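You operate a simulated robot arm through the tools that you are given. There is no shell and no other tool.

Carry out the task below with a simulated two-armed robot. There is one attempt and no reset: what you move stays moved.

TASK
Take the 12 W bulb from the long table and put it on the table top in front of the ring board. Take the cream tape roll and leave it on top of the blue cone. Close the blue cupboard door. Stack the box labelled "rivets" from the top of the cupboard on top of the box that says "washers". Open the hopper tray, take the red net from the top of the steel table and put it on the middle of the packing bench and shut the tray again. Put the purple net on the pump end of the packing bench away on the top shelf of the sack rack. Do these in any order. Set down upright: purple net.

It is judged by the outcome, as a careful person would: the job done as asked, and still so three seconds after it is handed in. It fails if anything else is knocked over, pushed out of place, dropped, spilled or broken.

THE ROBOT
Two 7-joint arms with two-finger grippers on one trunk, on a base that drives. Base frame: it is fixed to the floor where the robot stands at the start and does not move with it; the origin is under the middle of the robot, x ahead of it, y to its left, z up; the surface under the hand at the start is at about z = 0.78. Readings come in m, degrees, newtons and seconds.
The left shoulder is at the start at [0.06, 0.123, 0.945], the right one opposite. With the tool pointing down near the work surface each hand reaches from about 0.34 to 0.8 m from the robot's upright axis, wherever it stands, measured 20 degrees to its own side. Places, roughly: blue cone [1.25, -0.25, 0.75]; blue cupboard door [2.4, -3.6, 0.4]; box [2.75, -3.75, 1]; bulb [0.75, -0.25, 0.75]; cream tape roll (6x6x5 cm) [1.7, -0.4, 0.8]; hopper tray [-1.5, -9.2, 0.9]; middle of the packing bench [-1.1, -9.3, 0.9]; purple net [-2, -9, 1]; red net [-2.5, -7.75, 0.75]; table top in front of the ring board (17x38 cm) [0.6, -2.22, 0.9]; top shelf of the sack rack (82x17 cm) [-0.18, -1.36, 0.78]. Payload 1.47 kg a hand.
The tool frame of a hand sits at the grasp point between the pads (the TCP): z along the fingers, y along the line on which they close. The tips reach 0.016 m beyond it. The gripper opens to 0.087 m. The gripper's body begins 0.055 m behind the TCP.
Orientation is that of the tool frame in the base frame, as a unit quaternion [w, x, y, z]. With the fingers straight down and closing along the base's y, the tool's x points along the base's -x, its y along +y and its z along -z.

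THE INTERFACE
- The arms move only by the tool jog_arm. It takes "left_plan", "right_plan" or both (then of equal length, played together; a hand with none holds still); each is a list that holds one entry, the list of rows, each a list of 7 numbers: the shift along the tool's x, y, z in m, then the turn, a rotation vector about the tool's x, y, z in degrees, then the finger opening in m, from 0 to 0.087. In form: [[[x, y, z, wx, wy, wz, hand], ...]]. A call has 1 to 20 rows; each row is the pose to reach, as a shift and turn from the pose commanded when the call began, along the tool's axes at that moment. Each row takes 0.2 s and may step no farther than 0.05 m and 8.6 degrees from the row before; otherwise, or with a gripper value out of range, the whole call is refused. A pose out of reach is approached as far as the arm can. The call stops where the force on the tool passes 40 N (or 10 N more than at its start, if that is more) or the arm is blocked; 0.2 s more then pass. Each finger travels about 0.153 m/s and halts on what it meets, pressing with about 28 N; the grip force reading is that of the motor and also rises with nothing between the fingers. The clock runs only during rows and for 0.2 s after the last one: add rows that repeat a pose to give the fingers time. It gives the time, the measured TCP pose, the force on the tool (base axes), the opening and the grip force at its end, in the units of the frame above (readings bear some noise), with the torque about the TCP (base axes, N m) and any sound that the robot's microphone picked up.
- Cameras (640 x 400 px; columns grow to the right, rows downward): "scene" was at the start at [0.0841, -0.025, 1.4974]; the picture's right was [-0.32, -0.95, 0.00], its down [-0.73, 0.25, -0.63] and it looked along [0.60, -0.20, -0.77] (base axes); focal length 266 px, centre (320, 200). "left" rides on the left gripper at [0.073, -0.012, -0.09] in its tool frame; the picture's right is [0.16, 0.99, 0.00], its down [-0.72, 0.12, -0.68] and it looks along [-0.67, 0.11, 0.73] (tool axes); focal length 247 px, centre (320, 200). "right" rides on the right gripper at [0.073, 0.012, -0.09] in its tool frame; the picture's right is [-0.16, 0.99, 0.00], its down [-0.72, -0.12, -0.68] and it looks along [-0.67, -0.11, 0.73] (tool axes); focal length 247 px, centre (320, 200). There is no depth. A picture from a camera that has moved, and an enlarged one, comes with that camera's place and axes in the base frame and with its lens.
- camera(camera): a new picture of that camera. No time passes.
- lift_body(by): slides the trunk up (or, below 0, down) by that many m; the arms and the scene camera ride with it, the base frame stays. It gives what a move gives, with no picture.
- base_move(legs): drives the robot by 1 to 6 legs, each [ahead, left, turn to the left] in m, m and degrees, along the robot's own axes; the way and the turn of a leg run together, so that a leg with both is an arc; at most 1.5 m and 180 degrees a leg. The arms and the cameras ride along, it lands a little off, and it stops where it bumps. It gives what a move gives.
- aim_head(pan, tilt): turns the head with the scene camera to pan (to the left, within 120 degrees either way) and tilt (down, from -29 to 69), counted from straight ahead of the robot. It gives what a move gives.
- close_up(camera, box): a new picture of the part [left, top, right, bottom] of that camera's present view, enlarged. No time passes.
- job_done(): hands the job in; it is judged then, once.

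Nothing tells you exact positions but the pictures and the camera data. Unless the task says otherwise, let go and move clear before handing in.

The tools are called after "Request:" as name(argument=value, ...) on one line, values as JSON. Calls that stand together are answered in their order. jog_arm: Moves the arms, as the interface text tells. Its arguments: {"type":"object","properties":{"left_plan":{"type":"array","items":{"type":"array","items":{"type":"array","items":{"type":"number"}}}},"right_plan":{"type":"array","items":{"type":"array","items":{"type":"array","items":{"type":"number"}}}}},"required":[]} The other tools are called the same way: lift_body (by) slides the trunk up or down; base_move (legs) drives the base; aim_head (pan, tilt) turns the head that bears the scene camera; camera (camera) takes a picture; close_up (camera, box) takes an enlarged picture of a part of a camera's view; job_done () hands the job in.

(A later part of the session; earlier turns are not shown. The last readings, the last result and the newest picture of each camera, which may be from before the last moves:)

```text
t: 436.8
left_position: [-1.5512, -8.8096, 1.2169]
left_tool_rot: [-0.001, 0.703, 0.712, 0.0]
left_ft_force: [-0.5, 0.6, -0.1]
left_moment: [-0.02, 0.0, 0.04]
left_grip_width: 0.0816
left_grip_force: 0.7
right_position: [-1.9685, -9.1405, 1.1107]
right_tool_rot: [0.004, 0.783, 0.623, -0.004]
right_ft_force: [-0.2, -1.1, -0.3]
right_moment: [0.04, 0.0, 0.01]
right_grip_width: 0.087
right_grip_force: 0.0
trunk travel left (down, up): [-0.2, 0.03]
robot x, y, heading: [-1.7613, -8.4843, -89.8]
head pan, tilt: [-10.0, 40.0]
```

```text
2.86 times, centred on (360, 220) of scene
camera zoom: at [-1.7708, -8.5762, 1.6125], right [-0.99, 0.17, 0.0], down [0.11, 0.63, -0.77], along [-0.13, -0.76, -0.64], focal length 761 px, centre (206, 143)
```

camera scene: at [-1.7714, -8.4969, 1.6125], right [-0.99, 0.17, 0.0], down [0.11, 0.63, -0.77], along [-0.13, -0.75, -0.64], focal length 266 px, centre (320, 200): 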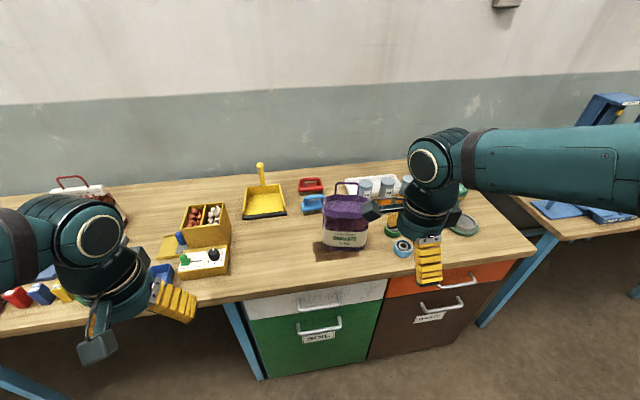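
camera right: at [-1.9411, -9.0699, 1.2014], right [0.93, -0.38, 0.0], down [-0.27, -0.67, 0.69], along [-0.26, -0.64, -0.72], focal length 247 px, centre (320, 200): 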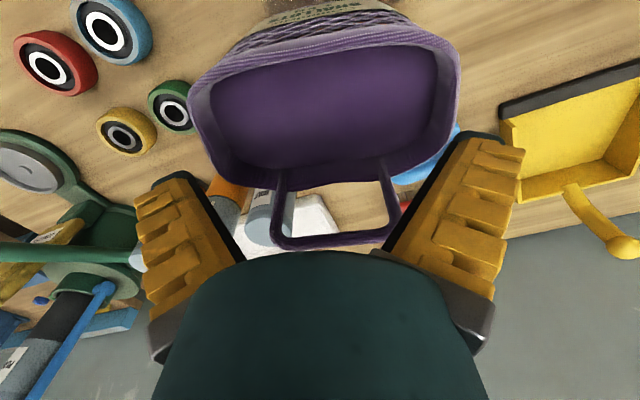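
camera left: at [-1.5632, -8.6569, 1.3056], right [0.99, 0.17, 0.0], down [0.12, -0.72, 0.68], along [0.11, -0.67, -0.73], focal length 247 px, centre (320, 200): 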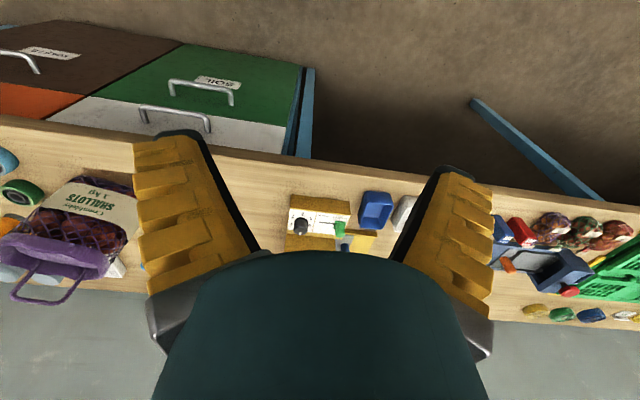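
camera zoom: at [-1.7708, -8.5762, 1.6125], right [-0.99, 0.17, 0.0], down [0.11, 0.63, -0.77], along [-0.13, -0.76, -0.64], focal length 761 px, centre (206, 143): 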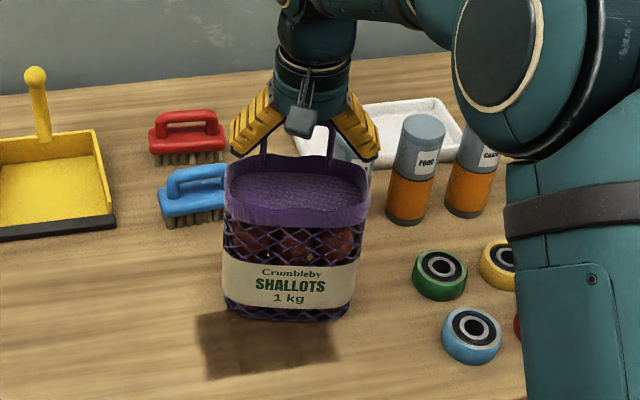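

The net is standing flat again (slightly farther back). Raising the hand, turning it +90° for the bar grip.

Request:
jog_arm(right_plan=[[[0, 0, -0.03, 0, 0, 0, 0.087], [0, 0, -0.07, 0, 0, 0, 0.087], [0, 0, -0.11, 0, 0, 0, 0.087], [0, 0, -0.14, 0, 0, 8, 0.087], [0, 0, -0.14, 0, 0, 16, 0.087], [0, 0, -0.14, 0, 0, 24, 0.087], [0, 0, -0.14, 0, 0, 32, 0.087], [0, 0, -0.14, 0, 0, 40, 0.087], [0, 0, -0.14, 0, 0, 48, 0.087], [0, 0, -0.14, 0, 0, 56, 0.087], [0, 0, -0.14, 0, 0, 64, 0.087], [0, 0, -0.14, 0, 0, 72, 0.087], [0, 0, -0.14, 0, 0, 80, 0.087], [0, 0, -0.14, 0, 0, 88, 0.087], [0, 0, -0.14, 0, 0, 90, 0.087], [0, 0, -0.14, 0, 0, 90, 0.087]]])

Request:
camera(camera="right")

Request:
close_up(camera="scene", box=[310, 160, 380, 230])

```text
t: 440.2
left_position: [-1.5495, -8.8082, 1.2171]
left_tool_rot: [-0.001, 0.703, 0.711, -0.002]
left_ft_force: [-0.7, -0.1, 0.1]
left_moment: [0.03, 0.01, 0.02]
left_grip_width: 0.0817
left_grip_force: 0.9
right_position: [-1.968, -9.1391, 1.2521]
right_tool_rot: [0.006, 0.994, -0.114, 0.0]
right_ft_force: [0.0, -1.2, 0.8]
right_moment: [-0.01, -0.02, 0.02]
right_grip_width: 0.0871
right_grip_force: 0.1
trunk travel left (down, up): [-0.2, 0.03]
robot x, y, heading: [-1.7618, -8.4803, -89.7]
head pan, tilt: [-10.0, 40.0]
```

```text
taken
camera right: at [-1.9, -9.1645, 1.3425], right [-0.38, -0.93, 0.01], down [-0.68, 0.28, 0.68], along [-0.63, 0.25, -0.74], focal length 247 px, centre (320, 200)
```

right: 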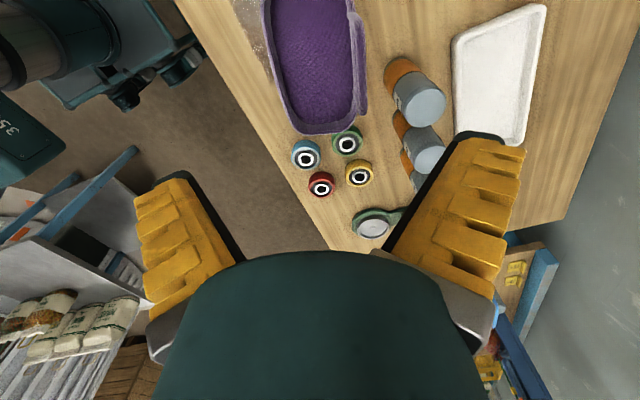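

```text
5.71 times, centred on (345, 195) of scene
camera zoom: at [-1.7708, -8.5762, 1.6125], right [-0.99, 0.17, 0.0], down [0.11, 0.63, -0.77], along [-0.13, -0.76, -0.64], focal length 1523 px, centre (177, 229)
```

zoom: 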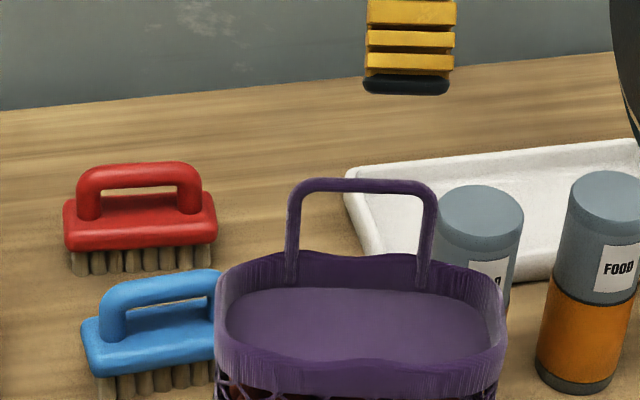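

Request:
close_up(camera="right", box=[260, 0, 400, 140])

```text
2.86 times, centred on (330, 70) of right
camera zoom: at [-1.9, -9.1645, 1.3425], right [-0.38, -0.93, 0.01], down [-0.68, 0.28, 0.68], along [-0.63, 0.25, -0.74], focal length 706 px, centre (291, 571)
```

zoom: 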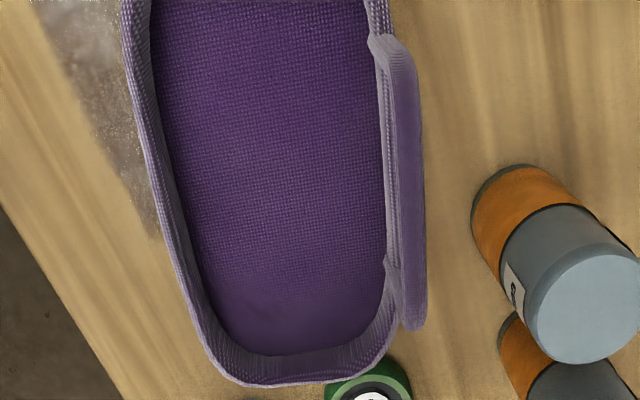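

Loop bar now at ≈(-1.969, -9.174, 1.115). Moving over it and descending with the fingers straddling the bar.

Request:
jog_arm(right_plan=[[[0.004, 0.018, 0.0, 0, 0, 0, 0.087], [0.007, 0.0343, 0.02, 0, 0, 0, 0.087], [0.007, 0.0343, 0.06, 0, 0, 0, 0.087], [0.007, 0.0343, 0.09, 0, 0, 0, 0.087], [0.007, 0.0343, 0.09, 0, 0, 0, 0.087]]])

Request:
camera(camera="right")

Request:
close_up(camera="scene", box=[300, 150, 400, 250])

```text
t: 441.4
left_position: [-1.5489, -8.8075, 1.2168]
left_tool_rot: [0.0, 0.703, 0.711, 0.0]
left_ft_force: [-1.5, 0.2, 0.1]
left_moment: [-0.03, 0.04, -0.02]
left_grip_width: 0.0817
left_grip_force: 0.6
right_position: [-1.9702, -9.1729, 1.161]
right_tool_rot: [0.006, 0.994, -0.113, 0.001]
right_ft_force: [0.4, -0.6, 1.0]
right_moment: [-0.01, -0.01, -0.01]
right_grip_width: 0.0868
right_grip_force: 0.0
trunk travel left (down, up): [-0.2, 0.03]
robot x, y, heading: [-1.758, -8.4796, -89.7]
head pan, tilt: [-10.0, 40.0]
```

```text
taken
camera right: at [-1.9015, -9.1993, 1.2529], right [-0.38, -0.93, 0.01], down [-0.68, 0.28, 0.68], along [-0.63, 0.25, -0.74], focal length 247 px, centre (320, 200)
```

right: 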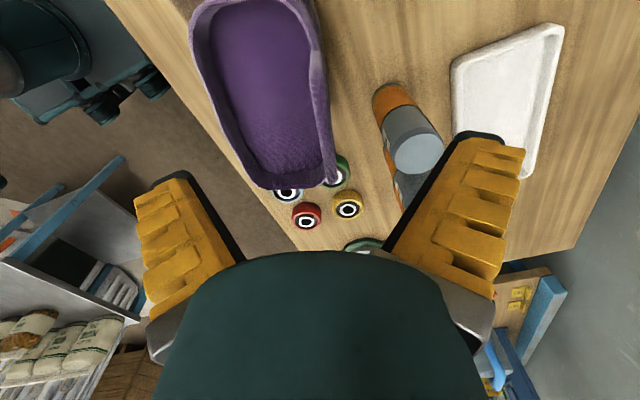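

```text
4.00 times, centred on (350, 200) of scene
camera zoom: at [-1.7708, -8.5757, 1.6126], right [-0.99, 0.17, 0.0], down [0.11, 0.63, -0.77], along [-0.13, -0.76, -0.64], focal length 1066 px, centre (200, 200)
```

zoom: 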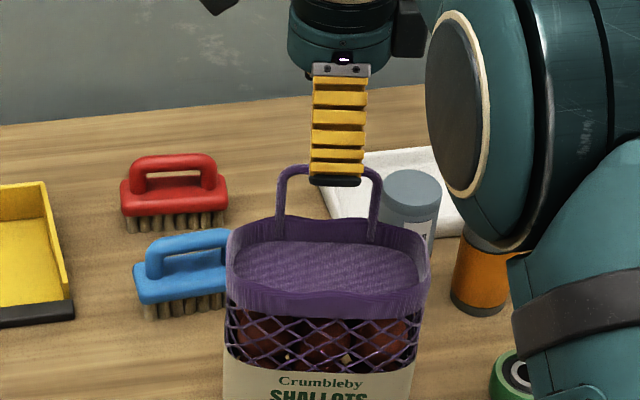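

Bar is centred. Descending the last centimetres and closing.

Request:
jog_arm(right_plan=[[[0, 0.001, 0.03, 0, 0, 0, 0.087], [0, 0.001, 0.055, 0, 0, 0, 0.087], [0, 0.001, 0.067, 0, 0, 0, 0.087], [0, 0.001, 0.067, 0, 0, 0, 0.06], [0, 0.001, 0.067, 0, 0, 0, 0.03], [0, 0.001, 0.067, 0, 0, 0, 0.0], [0, 0.001, 0.067, 0, 0, 0, 0.0], [0, 0.001, 0.067, 0, 0, 0, 0.0]]])

Request:
camera(camera="right")

Request:
close_up(camera="scene", box=[300, 150, 400, 250])

```text
t: 443.2
left_position: [-1.55, -8.8087, 1.2173]
left_tool_rot: [-0.001, 0.703, 0.711, 0.0]
left_ft_force: [0.7, -0.2, -0.3]
left_moment: [0.01, 0.03, -0.03]
left_grip_width: 0.0818
left_grip_force: 1.3
right_position: [-1.9706, -9.1751, 1.0952]
right_tool_rot: [0.006, 0.994, -0.113, 0.0]
right_ft_force: [0.7, -1.3, -0.4]
right_moment: [-0.01, -0.01, 0.02]
right_grip_width: 0.0001
right_grip_force: 28.2
trunk travel left (down, up): [-0.2, 0.03]
robot x, y, heading: [-1.7607, -8.4792, -89.7]
head pan, tilt: [-10.0, 40.0]
```

```text
taken
camera right: at [-1.9022, -9.2018, 1.1862], right [-0.38, -0.93, 0.01], down [-0.68, 0.28, 0.68], along [-0.63, 0.25, -0.74], focal length 247 px, centre (320, 200)
```

right: 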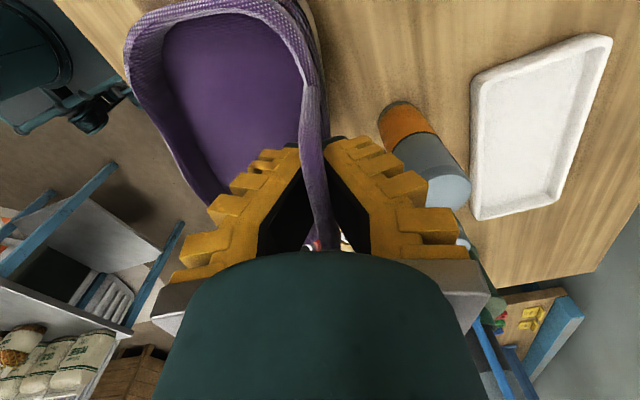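

```text
4.00 times, centred on (350, 200) of scene
camera zoom: at [-1.7709, -8.5762, 1.6125], right [-0.99, 0.17, 0.0], down [0.11, 0.63, -0.77], along [-0.13, -0.76, -0.64], focal length 1066 px, centre (200, 200)
```

zoom: 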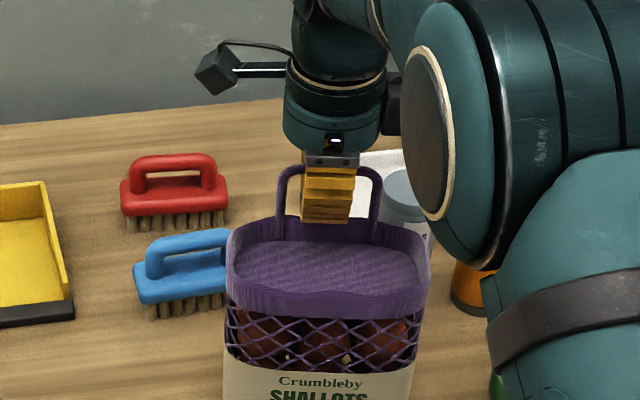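

The bar is caged between the closed fingers. Lifting to test.

Request:
jog_arm(right_plan=[[[0, 0, -0.015, 0, 0, 0, 0.0], [0, 0, -0.03, 0, 0, 0, 0.0], [0, 0, -0.045, 0, 0, 0, 0.0], [0, 0, -0.06, 0, 0, 0, 0.0], [0, 0, -0.06, 0, 0, 0, 0.0], [0, 0, -0.06, 0, 0, 0, 0.0]]])

Request:
camera(camera="right")

Request:
close_up(camera="scene", box=[290, 140, 430, 280])

```text
t: 444.6
left_position: [-1.5487, -8.8103, 1.2173]
left_tool_rot: [-0.001, 0.703, 0.711, 0.0]
left_ft_force: [0.6, -0.5, -1.4]
left_moment: [-0.04, 0.03, 0.04]
left_grip_width: 0.0814
left_grip_force: 1.5
right_position: [-1.97, -9.1754, 1.1532]
right_tool_rot: [0.006, 0.994, -0.112, 0.0]
right_ft_force: [0.9, 0.1, -11.1]
right_moment: [-0.07, -0.02, 0.02]
right_grip_width: 0.0061
right_grip_force: 27.9
trunk travel left (down, up): [-0.2, 0.03]
robot x, y, heading: [-1.7587, -8.4787, -89.8]
head pan, tilt: [-10.0, 40.0]
```

```text
taken
camera right: at [-1.902, -9.2021, 1.2455], right [-0.38, -0.93, 0.01], down [-0.68, 0.28, 0.68], along [-0.63, 0.25, -0.74], focal length 247 px, centre (320, 200)
```

right: 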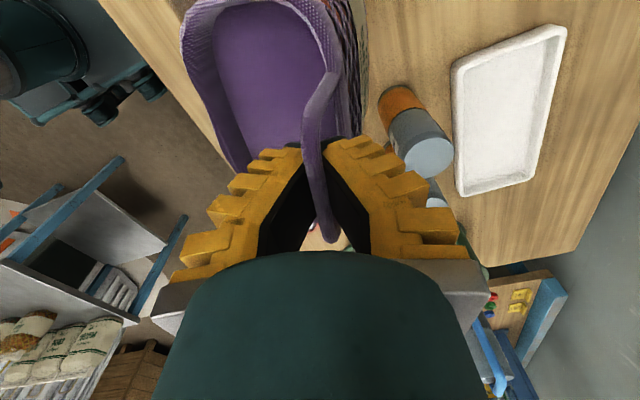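

```text
2.86 times, centred on (360, 210) of scene
camera zoom: at [-1.7712, -8.5772, 1.6124], right [-0.99, 0.17, 0.0], down [0.11, 0.63, -0.77], along [-0.13, -0.75, -0.64], focal length 761 px, centre (206, 171)
```

zoom: 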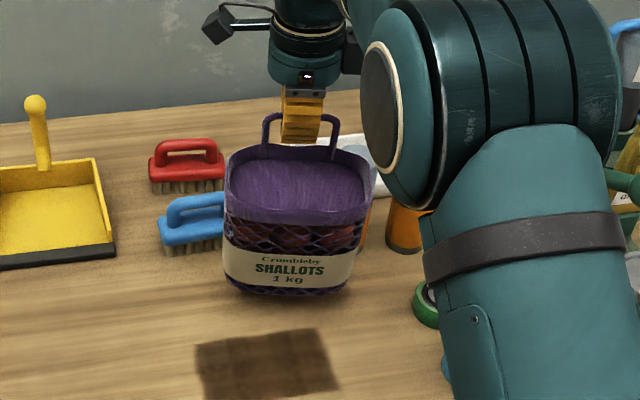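

Secure: the bar is hooked, net hanging slightly tilted. Raising and pulling it in before driving.

Request:
jog_arm(right_plan=[[[0, 0, -0.03, 0, 0, 0, 0.0], [0, 0, -0.06, 0, 0, 0, 0.0], [0, 0, -0.09, 0, 0, 0, 0.0], [0, 0, -0.12, 0, 0, 0, 0.0], [-0.007, -0.03, -0.13, 0, 0, 0, 0.0], [-0.014, -0.06, -0.13, 0, 0, 0, 0.0], [-0.021, -0.09, -0.13, 0, 0, 0, 0.0], [-0.028, -0.12, -0.13, 0, 0, 0, 0.0], [-0.035, -0.15, -0.13, 0, 0, 0, 0.0], [-0.042, -0.18, -0.13, 0, 0, 0, 0.0], [-0.047, -0.2, -0.13, 0, 0, 0, 0.0], [-0.047, -0.2, -0.13, 0, 0, 0, 0.0]]])

Request:
camera(camera="right")

Request:
camera(camera="scene")

```text
t: 447.2
left_position: [-1.549, -8.8087, 1.2157]
left_tool_rot: [-0.001, 0.703, 0.711, 0.0]
left_ft_force: [0.1, 0.2, 0.2]
left_moment: [-0.02, 0.02, -0.03]
left_grip_width: 0.0818
left_grip_force: 1.0
right_position: [-1.9715, -8.9699, 1.2808]
right_tool_rot: [0.006, 0.993, -0.114, 0.0]
right_ft_force: [0.4, 0.1, -10.6]
right_moment: [-0.01, -0.03, 0.04]
right_grip_width: 0.006
right_grip_force: 28.4
trunk travel left (down, up): [-0.2, 0.03]
robot x, y, heading: [-1.7583, -8.4778, -89.7]
head pan, tilt: [-10.0, 40.0]
```

```text
taken
camera right: at [-1.9024, -8.9949, 1.3729], right [-0.38, -0.93, 0.01], down [-0.68, 0.28, 0.68], along [-0.63, 0.25, -0.73], focal length 247 px, centre (320, 200)
```

right: 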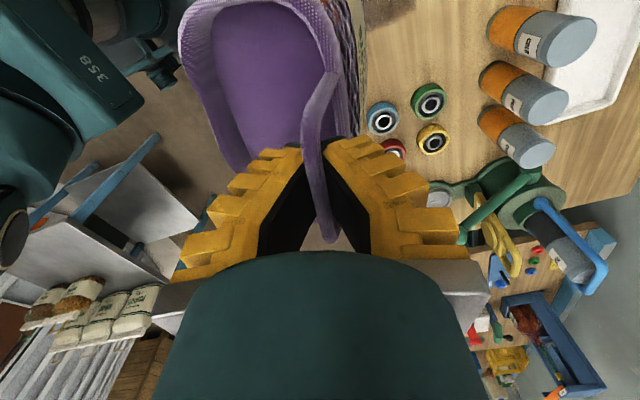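

```text
taken
camera scene: at [-1.7709, -8.5775, 1.6124], right [-0.99, 0.17, 0.0], down [0.11, 0.63, -0.77], along [-0.13, -0.75, -0.64], focal length 266 px, centre (320, 200)
```

scene: 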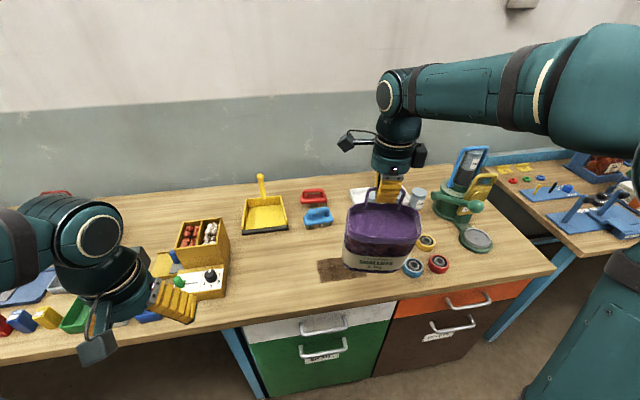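

Net secure. Backing away from the bench and moving east, then turning north.

Request:
base_move(legs=[[-0.5, 0, 0], [0, 1.4, 0], [0, 0.2, 0]])

Request:
camera(camera="right")

Request:
base_move(legs=[[0, 0, 90], [0, 0, 90]])

Request:
camera(camera="right")

Request:
aim_head(pan=0, tilt=25)

Request:
camera(camera="scene")

```text
t: 464.3
left_position: [0.0567, -8.3057, 1.2178]
left_tool_rot: [-0.001, 0.706, 0.708, -0.001]
left_ft_force: [-0.2, -0.1, 0.8]
left_moment: [0.01, 0.03, -0.01]
left_grip_width: 0.0817
left_grip_force: 0.7
right_position: [-0.3662, -8.4624, 1.2816]
right_tool_rot: [0.006, 0.993, -0.117, 0.0]
right_ft_force: [-0.2, -0.1, -9.3]
right_moment: [-0.02, 0.02, 0.04]
right_grip_width: 0.0061
right_grip_force: 27.4
trunk travel left (down, up): [-0.2, 0.03]
robot x, y, heading: [-0.1525, -7.9742, -90.1]
head pan, tilt: [-10.0, 40.0]
```

```text
taken
camera right: at [-0.2983, -8.4888, 1.373], right [-0.38, -0.92, 0.01], down [-0.68, 0.29, 0.68], along [-0.63, 0.25, -0.73], focal length 247 px, centre (320, 200)
```

right: 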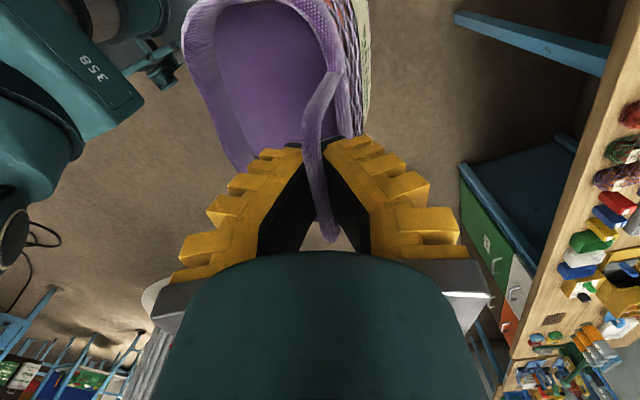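

```text
t: 472.3
left_position: [-0.3552, -7.6482, 1.217]
left_tool_rot: [-0.001, 0.708, -0.707, 0.001]
left_ft_force: [1.0, -0.5, -0.7]
left_moment: [0.02, 0.0, 0.0]
left_grip_width: 0.0815
left_grip_force: 0.9
right_position: [0.0682, -7.4916, 1.2815]
right_tool_rot: [-0.001, 0.118, 0.993, 0.007]
right_ft_force: [0.4, 0.1, -9.8]
right_moment: [-0.02, 0.0, 0.04]
right_grip_width: 0.0059
right_grip_force: 27.8
trunk travel left (down, up): [-0.2, 0.03]
robot x, y, heading: [-0.1438, -7.9807, 89.8]
head pan, tilt: [-10.0, 40.0]
```

```text
taken
camera right: at [0.0, -7.4645, 1.3729], right [0.38, 0.92, 0.01], down [0.68, -0.29, 0.68], along [0.63, -0.25, -0.73], focal length 247 px, centre (320, 200)
```

right: 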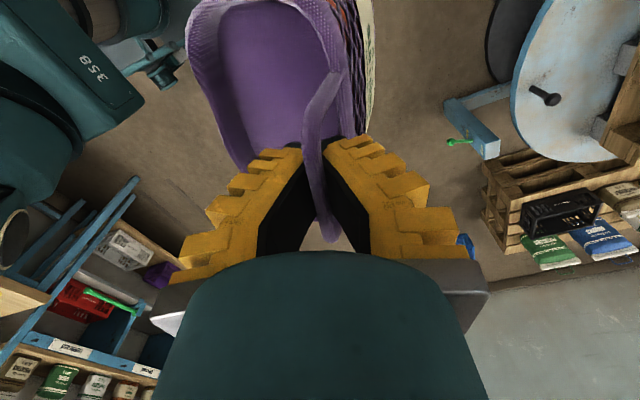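

```text
t: 473.1
left_position: [-0.3541, -7.6477, 1.216]
left_tool_rot: [0.0, 0.708, -0.707, 0.001]
left_ft_force: [0.1, -0.5, 0.1]
left_moment: [0.0, 0.0, 0.01]
left_grip_width: 0.0815
left_grip_force: 0.9
right_position: [0.0687, -7.4924, 1.2824]
right_tool_rot: [-0.001, 0.117, 0.993, 0.005]
right_ft_force: [0.2, -0.3, -9.7]
right_moment: [-0.04, 0.05, -0.05]
right_grip_width: 0.0058
right_grip_force: 28.4
trunk travel left (down, up): [-0.2, 0.03]
robot x, y, heading: [-0.1473, -7.9767, 89.8]
head pan, tilt: [0.0, 25.0]
```

```text
taken
camera scene: at [-0.1468, -7.8748, 1.6357], right [1.0, 0.0, 0.0], down [0.0, -0.42, -0.91], along [0.0, 0.91, -0.42], focal length 266 px, centre (320, 200)
```

scene: 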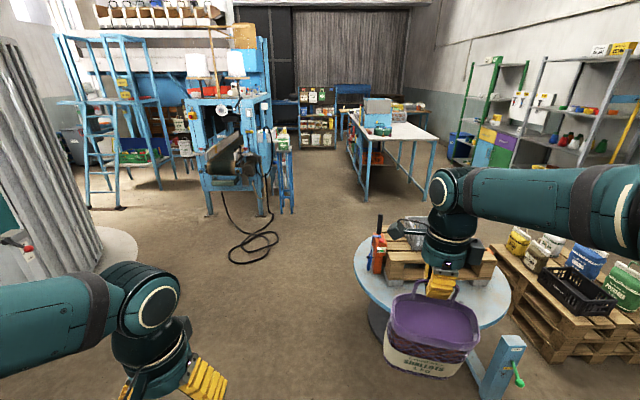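

Clear lane ahead. Driving north.

Request:
base_move(legs=[[1.4, 0.04, 0.2], [1.4, 0, 0]])

Request:
camera(camera="scene")

Request:
camera(camera="right")

```text
t: 486.8
left_position: [-0.4119, -4.8233, 1.2154]
left_tool_rot: [0.001, 0.711, -0.703, 0.001]
left_ft_force: [-1.5, 0.1, 0.9]
left_moment: [0.0, 0.01, 0.0]
left_grip_width: 0.0816
left_grip_force: 1.4
right_position: [0.0081, -4.6638, 1.2816]
right_tool_rot: [0.0, 0.113, 0.994, 0.005]
right_ft_force: [0.3, 0.2, -9.9]
right_moment: [-0.01, 0.01, -0.03]
right_grip_width: 0.006
right_grip_force: 28.0
trunk travel left (down, up): [-0.2, 0.03]
robot x, y, heading: [-0.2056, -5.1478, 90.4]
head pan, tilt: [0.0, 25.0]
```

```text
taken
camera scene: at [-0.2026, -5.0482, 1.6358], right [1.0, 0.01, 0.0], down [0.0, -0.42, -0.91], along [-0.01, 0.91, -0.42], focal length 266 px, centre (320, 200)
```

scene: 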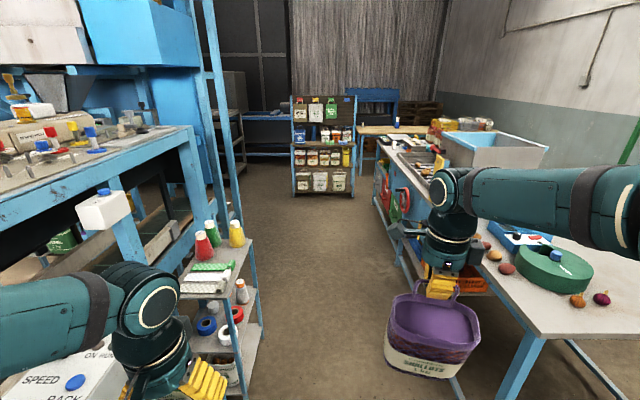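

```text
taken
camera right: at [-0.0595, -4.6366, 1.3728], right [0.38, 0.93, 0.01], down [0.68, -0.28, 0.68], along [0.63, -0.25, -0.73], focal length 247 px, centre (320, 200)
```

right: 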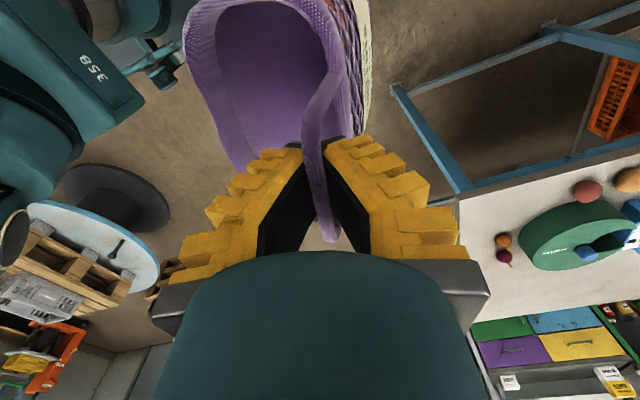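

Continuing north through the aisle, shifting slightly east.

Request:
base_move(legs=[[1.2, -0.05, -0.4], [1.2, 0, 0]])

Request:
camera(camera="scene")

Request:
aim_head(pan=0, tilt=40)

Request:
camera(camera="scene")

```text
t: 498.5
left_position: [-0.3527, -2.431, 1.216]
left_tool_rot: [-0.001, -0.707, 0.707, -0.001]
left_ft_force: [-0.2, -0.7, -0.6]
left_moment: [-0.02, 0.05, 0.0]
left_grip_width: 0.0819
left_grip_force: 1.0
right_position: [0.0702, -2.2759, 1.2814]
right_tool_rot: [0.0, 0.118, 0.993, 0.005]
right_ft_force: [0.3, -0.1, -10.0]
right_moment: [-0.01, 0.03, 0.0]
right_grip_width: 0.0059
right_grip_force: 27.9
trunk travel left (down, up): [-0.2, 0.03]
robot x, y, heading: [-0.1479, -2.7591, 89.8]
head pan, tilt: [0.0, 25.0]
```

```text
taken
camera scene: at [-0.1454, -2.6576, 1.6358], right [1.0, -0.01, 0.0], down [0.0, -0.42, -0.91], along [0.01, 0.91, -0.42], focal length 266 px, centre (320, 200)
```

scene: 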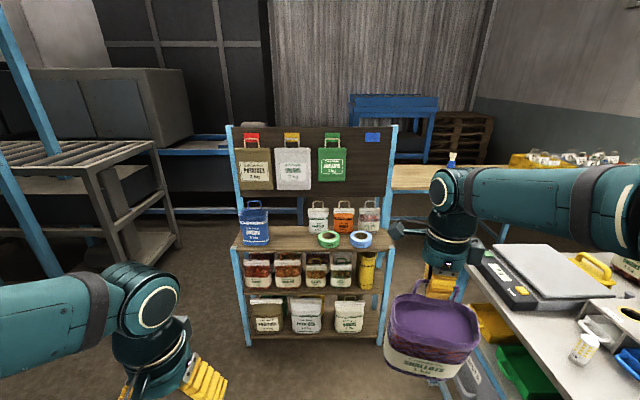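

```text
t: 499.3
left_position: [-0.3524, -2.431, 1.2161]
left_tool_rot: [0.0, -0.707, 0.707, 0.0]
left_ft_force: [-0.6, 0.4, -0.6]
left_moment: [-0.01, 0.01, 0.01]
left_grip_width: 0.0817
left_grip_force: 1.2
right_position: [0.0713, -2.2777, 1.2817]
right_tool_rot: [0.001, 0.119, 0.993, 0.005]
right_ft_force: [0.0, -0.7, -9.5]
right_moment: [0.0, 0.03, 0.01]
right_grip_width: 0.006
right_grip_force: 28.5
trunk travel left (down, up): [-0.2, 0.03]
robot x, y, heading: [-0.1466, -2.7627, 89.7]
head pan, tilt: [0.0, 40.0]
```

```text
taken
camera scene: at [-0.1454, -2.6651, 1.6125], right [1.0, -0.01, 0.0], down [0.0, -0.64, -0.77], along [0.0, 0.77, -0.64], focal length 266 px, centre (320, 200)
```

scene: 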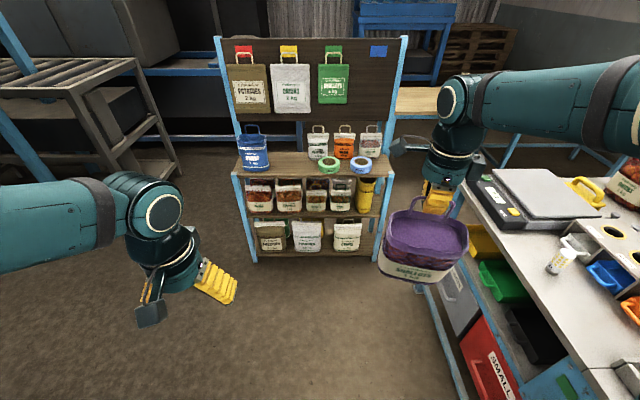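

The bulb still stands. Zooming on the rack's top shelf to choose the spot.

Request:
close_up(camera="scene", box=[210, 100, 410, 220])

Request:
close_up(camera="scene", box=[210, 20, 410, 140])

```text
3.20 times, centred on (310, 160) of scene
camera zoom: at [-0.1454, -2.6651, 1.6125], right [1.0, -0.01, 0.0], down [0.0, -0.64, -0.77], along [0.0, 0.77, -0.64], focal length 853 px, centre (352, 328)
```

zoom: 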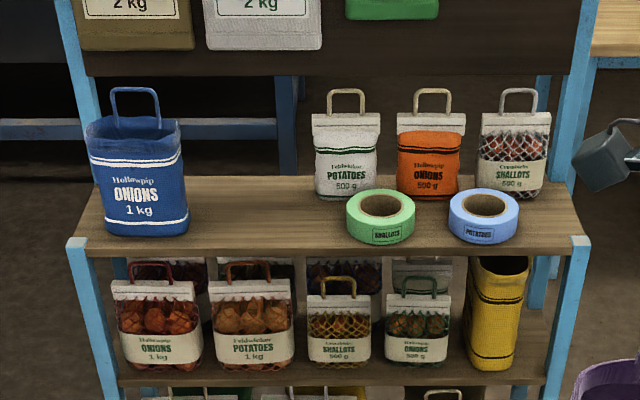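

```text
3.20 times, centred on (310, 80) of scene
camera zoom: at [-0.1454, -2.6651, 1.6125], right [1.0, -0.01, 0.0], down [0.0, -0.64, -0.77], along [0.0, 0.77, -0.64], focal length 853 px, centre (352, 584)
```

zoom: 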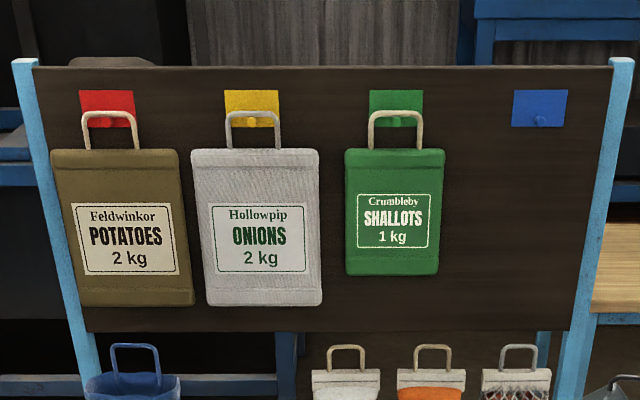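

Free gap on the shelf: x≈-0.43…-0.21 between the blue tote and the white sack; a bag hangs on the board above it, so I must check clearance. Moving closer.

Request:
base_move(legs=[[0.65, 0, 0.3], [0, 0.36, 0]])

Request:
camera(camera="scene")

Request:
camera(camera="left")

Request:
camera(camera="right")

```text
t: 506.2
left_position: [-0.7101, -1.7824, 1.2167]
left_tool_rot: [0.0, 0.709, -0.705, 0.001]
left_ft_force: [0.2, 0.9, -0.8]
left_moment: [0.01, 0.03, -0.01]
left_grip_width: 0.0818
left_grip_force: 0.7
right_position: [-0.2872, -1.626, 1.2816]
right_tool_rot: [0.0, 0.116, 0.993, 0.005]
right_ft_force: [0.2, -0.2, -9.3]
right_moment: [-0.02, 0.01, 0.01]
right_grip_width: 0.006
right_grip_force: 27.6
trunk travel left (down, up): [-0.2, 0.03]
robot x, y, heading: [-0.5057, -2.1115, 90.0]
head pan, tilt: [0.0, 40.0]
```

```text
taken
camera scene: at [-0.5021, -2.0154, 1.6125], right [1.0, 0.0, 0.0], down [0.0, -0.64, -0.77], along [0.0, 0.77, -0.64], focal length 266 px, centre (320, 200)
```

scene: 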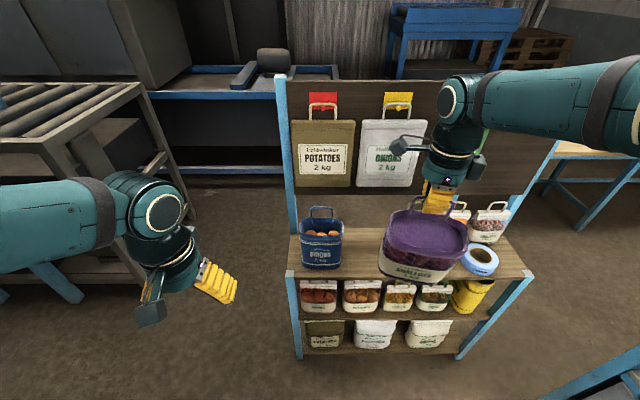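

```text
taken
camera left: at [-0.6988, -1.8554, 1.3055], right [-0.99, -0.16, 0.0], down [-0.12, 0.72, 0.68], along [-0.11, 0.67, -0.73], focal length 247 px, centre (320, 200)
```

left: 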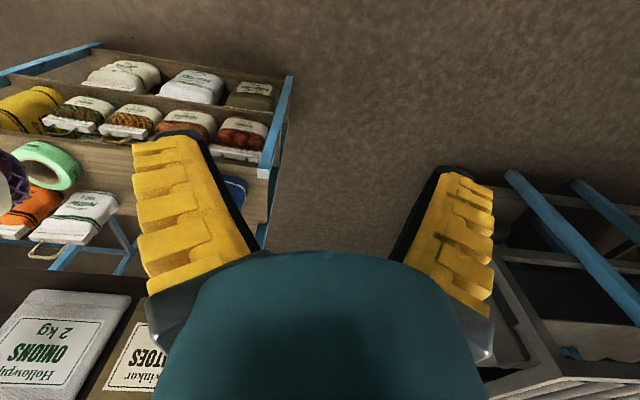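

```text
taken
camera right: at [-0.356, -1.5977, 1.3727], right [0.38, 0.92, 0.01], down [0.68, -0.29, 0.68], along [0.63, -0.25, -0.73], focal length 247 px, centre (320, 200)
```

right: 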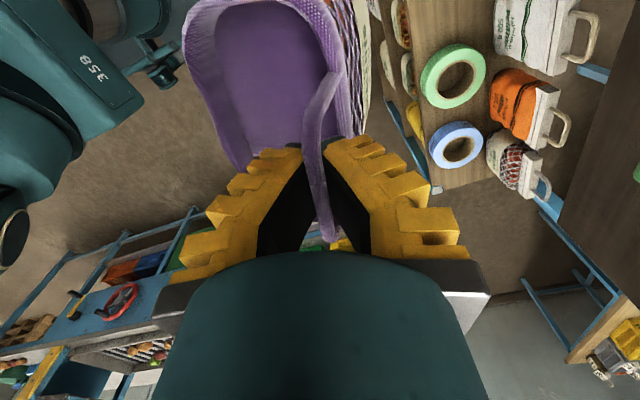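

Request:
close_up(camera="scene", box=[350, 170, 500, 300])

Request:
close_up(camera="scene", box=[270, 80, 430, 290])

Request:
close_up(camera="left", box=[0, 100, 200, 400])

```text
3.08 times, centred on (425, 235) of scene
camera zoom: at [-0.5021, -2.0154, 1.6125], right [1.0, 0.0, 0.0], down [0.0, -0.64, -0.77], along [0.0, 0.77, -0.64], focal length 820 px, centre (-3, 92)
```

zoom: 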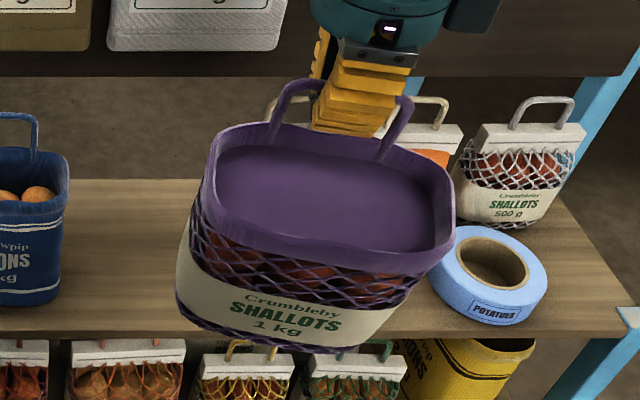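

```text
1.90 times, centred on (350, 185) of scene
camera zoom: at [-0.5021, -2.0154, 1.6125], right [1.0, 0.0, 0.0], down [0.0, -0.64, -0.77], along [0.0, 0.77, -0.64], focal length 508 px, centre (263, 229)
```

zoom: 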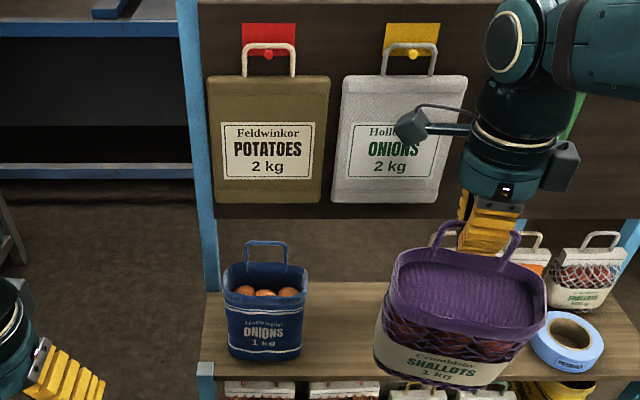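

```text
1.33 times, centred on (100, 250) of left
camera zoom: at [-0.6988, -1.8554, 1.3055], right [-0.99, -0.16, 0.0], down [-0.12, 0.72, 0.68], along [-0.11, 0.67, -0.73], focal length 329 px, centre (613, 133)
```

zoom: 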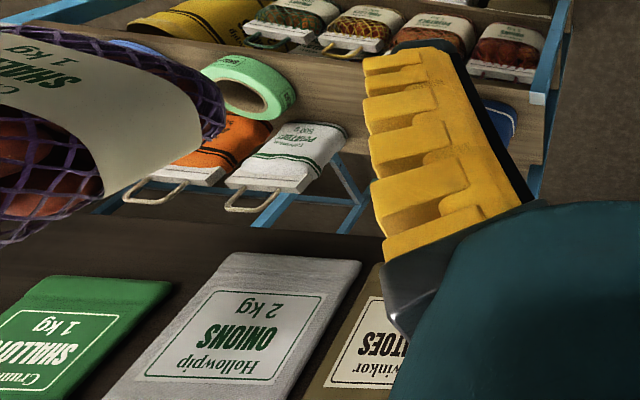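

The hanging bag's face is at y≈-1.306, board at y≈-1.27, shelf y≈-1.28…-1.45. Putting the handle on the south (near) side keeps the hand clear of the bag, so I'll turn the hand with the net by ~-193°.

Request:
jog_arm(right_plan=[[[0, 0, 0, 0, 0, -6, 0.0], [0, 0, 0, 0, 0, -13, 0.0], [0, 0, 0, 0, 0, -20, 0.0], [0, 0, 0, 0, 0, -28, 0.0], [0, 0, 0, 0, 0, -36, 0.0], [0, 0, 0, 0, 0, -44, 0.0], [0, 0, 0, 0, 0, -52, 0.0], [0, 0, 0, 0, 0, -60, 0.0], [0, 0, 0, 0, 0, -68, 0.0], [0, 0, 0, 0, 0, -76, 0.0], [0, 0, 0, 0, 0, -84, 0.0], [0, 0, 0, 0, 0, -90, 0.0], [0, 0, 0, 0, 0, -96, 0.0], [0, 0, 0, 0, 0, -96, 0.0]]])

Request:
camera(camera="right")

Request:
camera(camera="scene")

```text
t: 509.2
left_position: [-0.7111, -1.7825, 1.2171]
left_tool_rot: [-0.001, 0.709, -0.705, 0.001]
left_ft_force: [0.4, -0.3, 0.2]
left_moment: [-0.01, 0.0, -0.01]
left_grip_width: 0.0817
left_grip_force: 1.0
right_position: [-0.2878, -1.6254, 1.2831]
right_tool_rot: [0.005, -0.661, 0.751, 0.004]
right_ft_force: [-0.2, -0.2, -9.8]
right_moment: [0.0, 0.02, -0.01]
right_grip_width: 0.0059
right_grip_force: 27.8
trunk travel left (down, up): [-0.2, 0.03]
robot x, y, heading: [-0.5055, -2.106, 89.9]
head pan, tilt: [0.0, 40.0]
```

```text
taken
camera right: at [-0.3081, -1.6967, 1.3719], right [-0.96, 0.28, 0.0], down [0.21, 0.7, 0.69], along [0.19, 0.66, -0.73], focal length 247 px, centre (320, 200)
```

right: 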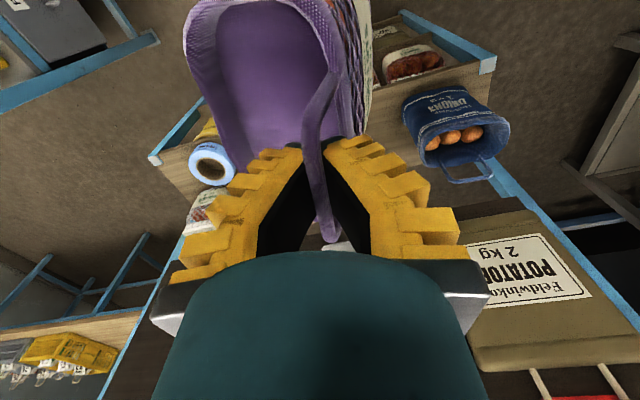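

```text
taken
camera scene: at [-0.5019, -2.0154, 1.6125], right [1.0, 0.0, 0.0], down [0.0, -0.64, -0.77], along [0.0, 0.77, -0.64], focal length 266 px, centre (320, 200)
```

scene: 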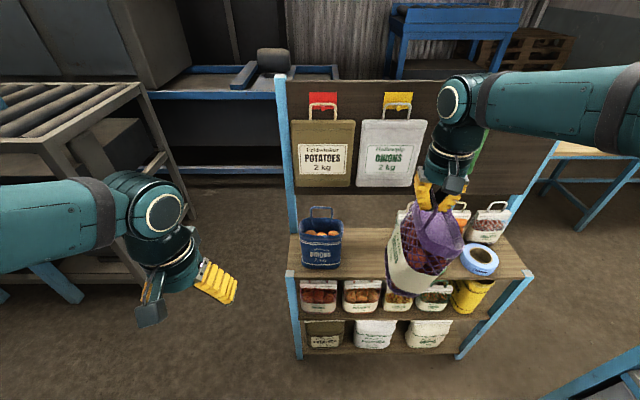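

Request:
close_up(camera="scene", box=[360, 150, 500, 300])

```text
2.67 times, centred on (430, 225) of scene
camera zoom: at [-0.5019, -2.0154, 1.6125], right [1.0, 0.0, 0.0], down [0.0, -0.64, -0.77], along [0.0, 0.77, -0.64], focal length 711 px, centre (27, 133)
```

zoom: 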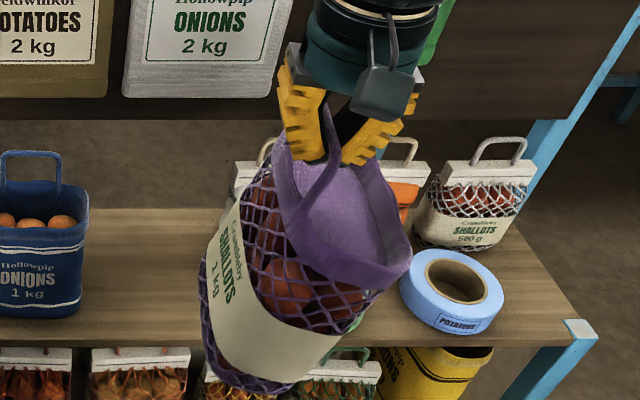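

The net hangs tilted ~20° (its front-bottom edge is lowest). Better: keep the handle on the north side, set the front edge down near the shelf's front, then swing the handle north to level it. Turning the hand back and aligning.

Request:
jog_arm(right_plan=[[[0, 0, 0, 0, 0, 6, 0.0], [0, 0, 0, 0, 0, 13, 0.0], [0, 0, 0, 0, 0, 20, 0.0], [0, 0, 0, 0, 0, 28, 0.0], [0, 0, 0, 0, 0, 36, 0.0], [0, 0, 0, 0, 0, 44, 0.0], [0, 0, 0, 0, 0, 52, 0.0], [0, 0, 0, 0, 0, 60, 0.0], [0, 0, 0, 0, 0, 68, 0.0], [0, 0, 0, 0, 0, 76, 0.0], [0, 0, 0, 0, 0, 82.7, 0.0], [0, 0, 0, 0, 0, 82.7, 0.0]]])

Request:
jog_arm(right_plan=[[[0, 0, 0, -4, 0, 0, 0.0], [0, 0, 0, -8, 0, 0, 0.0], [0, 0, 0, -12, 0, 0, 0.0], [0, 0, 0, -12, 0, 0, 0.0]]])

Request:
camera(camera="scene")

Request:
camera(camera="right")

```text
t: 511.8
left_position: [-0.7105, -1.7826, 1.2179]
left_tool_rot: [0.0, 0.709, -0.705, 0.001]
left_ft_force: [0.4, -0.7, 0.1]
left_moment: [0.0, -0.01, 0.0]
left_grip_width: 0.0816
left_grip_force: 0.9
right_position: [-0.2867, -1.6257, 1.2816]
right_tool_rot: [0.001, 0.003, 1.0, 0.005]
right_ft_force: [-0.6, 0.8, -9.3]
right_moment: [0.01, 0.01, 0.01]
right_grip_width: 0.0061
right_grip_force: 27.7
trunk travel left (down, up): [-0.2, 0.03]
robot x, y, heading: [-0.507, -2.1122, 89.8]
head pan, tilt: [0.0, 40.0]
```

```text
t: 512.8
left_position: [-0.7099, -1.7814, 1.2166]
left_tool_rot: [0.0, 0.709, -0.705, 0.002]
left_ft_force: [-0.1, 0.7, 0.0]
left_moment: [-0.03, 0.0, -0.02]
left_grip_width: 0.0819
left_grip_force: 1.1
right_position: [-0.2883, -1.6256, 1.2811]
right_tool_rot: [0.002, 0.001, 0.994, 0.109]
right_ft_force: [-0.9, 0.8, -10.9]
right_moment: [-0.01, 0.01, 0.02]
right_grip_width: 0.0061
right_grip_force: 27.8
trunk travel left (down, up): [-0.2, 0.03]
robot x, y, heading: [-0.5001, -2.1113, 90.0]
head pan, tilt: [0.0, 40.0]
```

```text
taken
camera scene: at [-0.502, -2.015, 1.6124], right [1.0, 0.0, 0.0], down [0.0, -0.64, -0.77], along [0.0, 0.77, -0.64], focal length 266 px, centre (320, 200)
```

scene: 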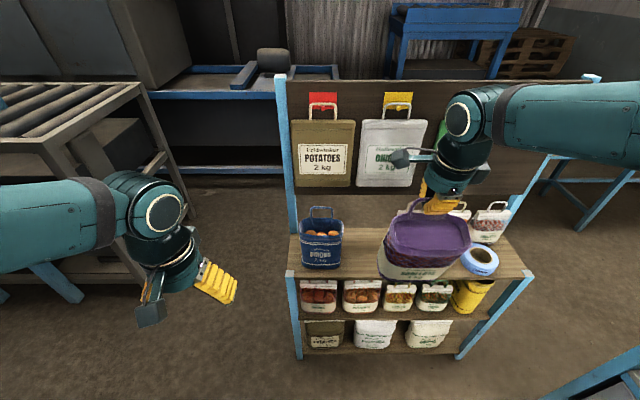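

```text
taken
camera right: at [-0.3608, -1.6331, 1.3725], right [0.16, 0.96, 0.22], down [0.72, -0.26, 0.64], along [0.67, 0.05, -0.74], focal length 247 px, centre (320, 200)
```

right: 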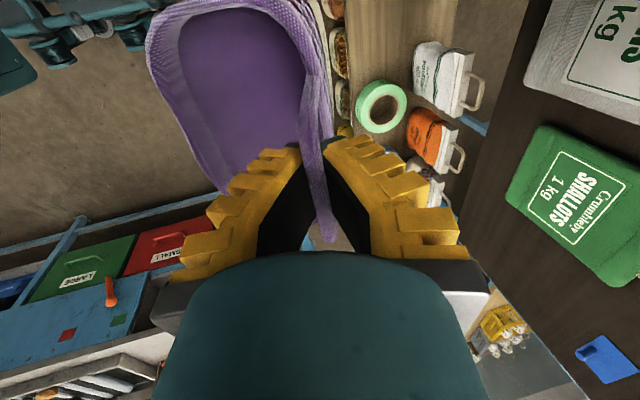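

Aligned, hand leaning slightly. Moving over the gap and lowering to just above the shelf.

Request:
jog_arm(right_plan=[[[0.0054, 0.0401, 0.0089, 0, 0, 0, 0.0], [0.0108, 0.0803, 0.0178, 0, 0, 0, 0.0], [0.0162, 0.1204, 0.0268, 0, 0, 0, 0.0], [0.0216, 0.1606, 0.0357, 0, 0, 0, 0.0], [0.027, 0.2007, 0.0446, 0, 0, 0, 0.0], [0.027, 0.1922, 0.083, 0, 0, 0, 0.0], [0.027, 0.1836, 0.122, 0, 0, 0, 0.0], [0.027, 0.175, 0.161, 0, 0, 0, 0.0], [0.027, 0.1682, 0.1908, 0, 0, 0, 0.0], [0.027, 0.1682, 0.1908, 0, 0, 0, 0.0]]])

Request:
camera(camera="scene")

Request:
close_up(camera="scene", box=[290, 140, 470, 300])

Request:
camera(camera="left")

```text
t: 515.0
left_position: [-0.7097, -1.7819, 1.2169]
left_tool_rot: [-0.001, 0.71, -0.704, 0.001]
left_ft_force: [0.5, -0.8, 0.6]
left_moment: [0.04, -0.01, 0.02]
left_grip_width: 0.082
left_grip_force: 0.8
right_position: [-0.3131, -1.4198, 1.1321]
right_tool_rot: [0.001, 0.0, 0.994, 0.109]
right_ft_force: [0.8, 0.5, -9.9]
right_moment: [-0.01, -0.01, -0.04]
right_grip_width: 0.006
right_grip_force: 27.7
trunk travel left (down, up): [-0.2, 0.03]
robot x, y, heading: [-0.5014, -2.1097, 89.8]
head pan, tilt: [0.0, 40.0]
```

```text
taken
camera scene: at [-0.502, -2.0155, 1.6125], right [1.0, 0.0, 0.0], down [0.0, -0.64, -0.77], along [0.0, 0.77, -0.64], focal length 266 px, centre (320, 200)
```

scene: 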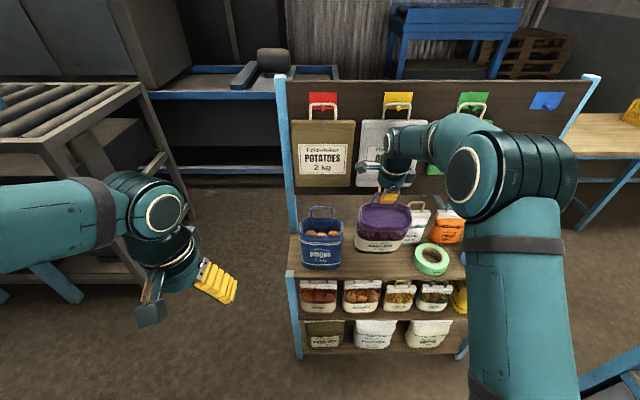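

```text
2.50 times, centred on (380, 220) of scene
camera zoom: at [-0.502, -2.0155, 1.6125], right [1.0, 0.0, 0.0], down [0.0, -0.64, -0.77], along [0.0, 0.77, -0.64], focal length 666 px, centre (170, 150)
```

zoom: 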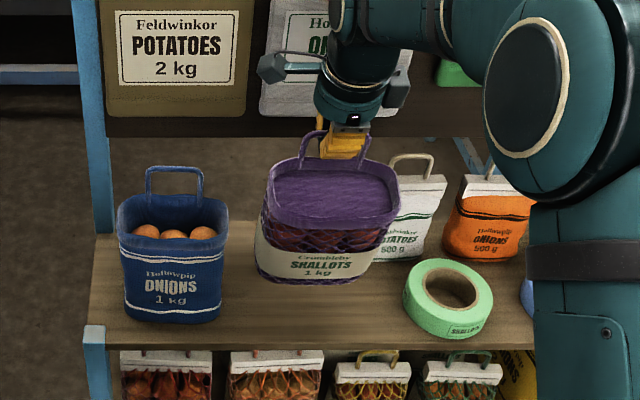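

```text
taken
camera left: at [-0.6988, -1.8555, 1.3056], right [-0.99, -0.16, 0.0], down [-0.12, 0.72, 0.68], along [-0.11, 0.67, -0.73], focal length 247 px, centre (320, 200)
```

left: 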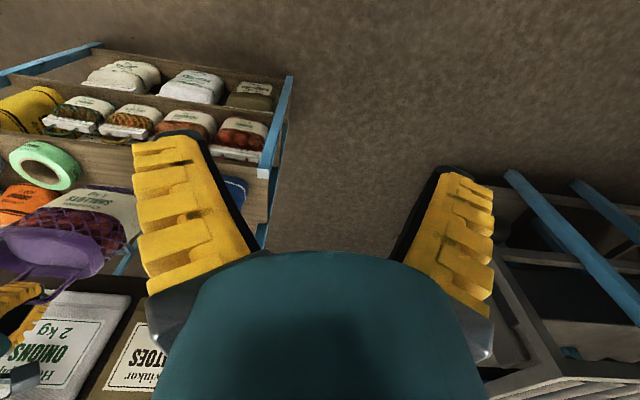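

Good clearance both sides. Lowering further in small steps until the front edge touches the shelf.

Request:
jog_arm(right_plan=[[[0, -0.0054, 0.0244, 0, 0, 0, 0.0], [0, -0.0098, 0.0439, 0, 0, 0, 0.0], [0, -0.013, 0.0586, 0, 0, 0, 0.0], [0, -0.013, 0.0586, 0, 0, 0, 0.0]]])

Request:
close_up(camera="scene", box=[290, 140, 470, 300])

```text
t: 516.0
left_position: [-0.7102, -1.7832, 1.2171]
left_tool_rot: [-0.001, 0.709, -0.705, 0.001]
left_ft_force: [0.4, 0.0, 0.3]
left_moment: [0.01, 0.01, 0.03]
left_grip_width: 0.0814
left_grip_force: 1.7
right_position: [-0.3149, -1.4202, 1.0723]
right_tool_rot: [0.001, 0.001, 0.994, 0.11]
right_ft_force: [0.3, -0.6, -9.2]
right_moment: [0.01, 0.05, 0.0]
right_grip_width: 0.006
right_grip_force: 28.1
trunk travel left (down, up): [-0.2, 0.03]
robot x, y, heading: [-0.5071, -2.1114, 89.6]
head pan, tilt: [0.0, 40.0]
```

```text
2.50 times, centred on (380, 220) of scene
camera zoom: at [-0.5019, -2.0155, 1.6125], right [1.0, 0.0, 0.0], down [0.0, -0.64, -0.77], along [0.0, 0.77, -0.64], focal length 666 px, centre (170, 150)
```

zoom: 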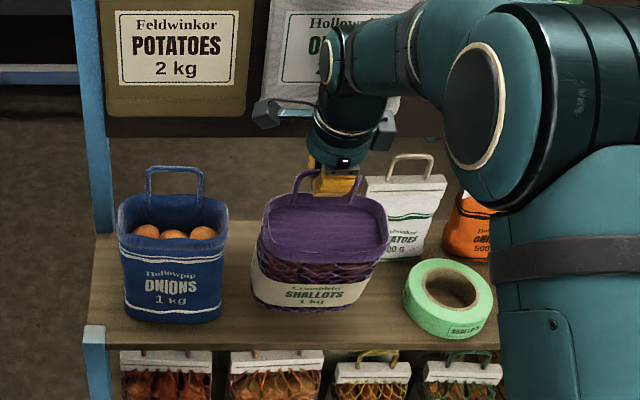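

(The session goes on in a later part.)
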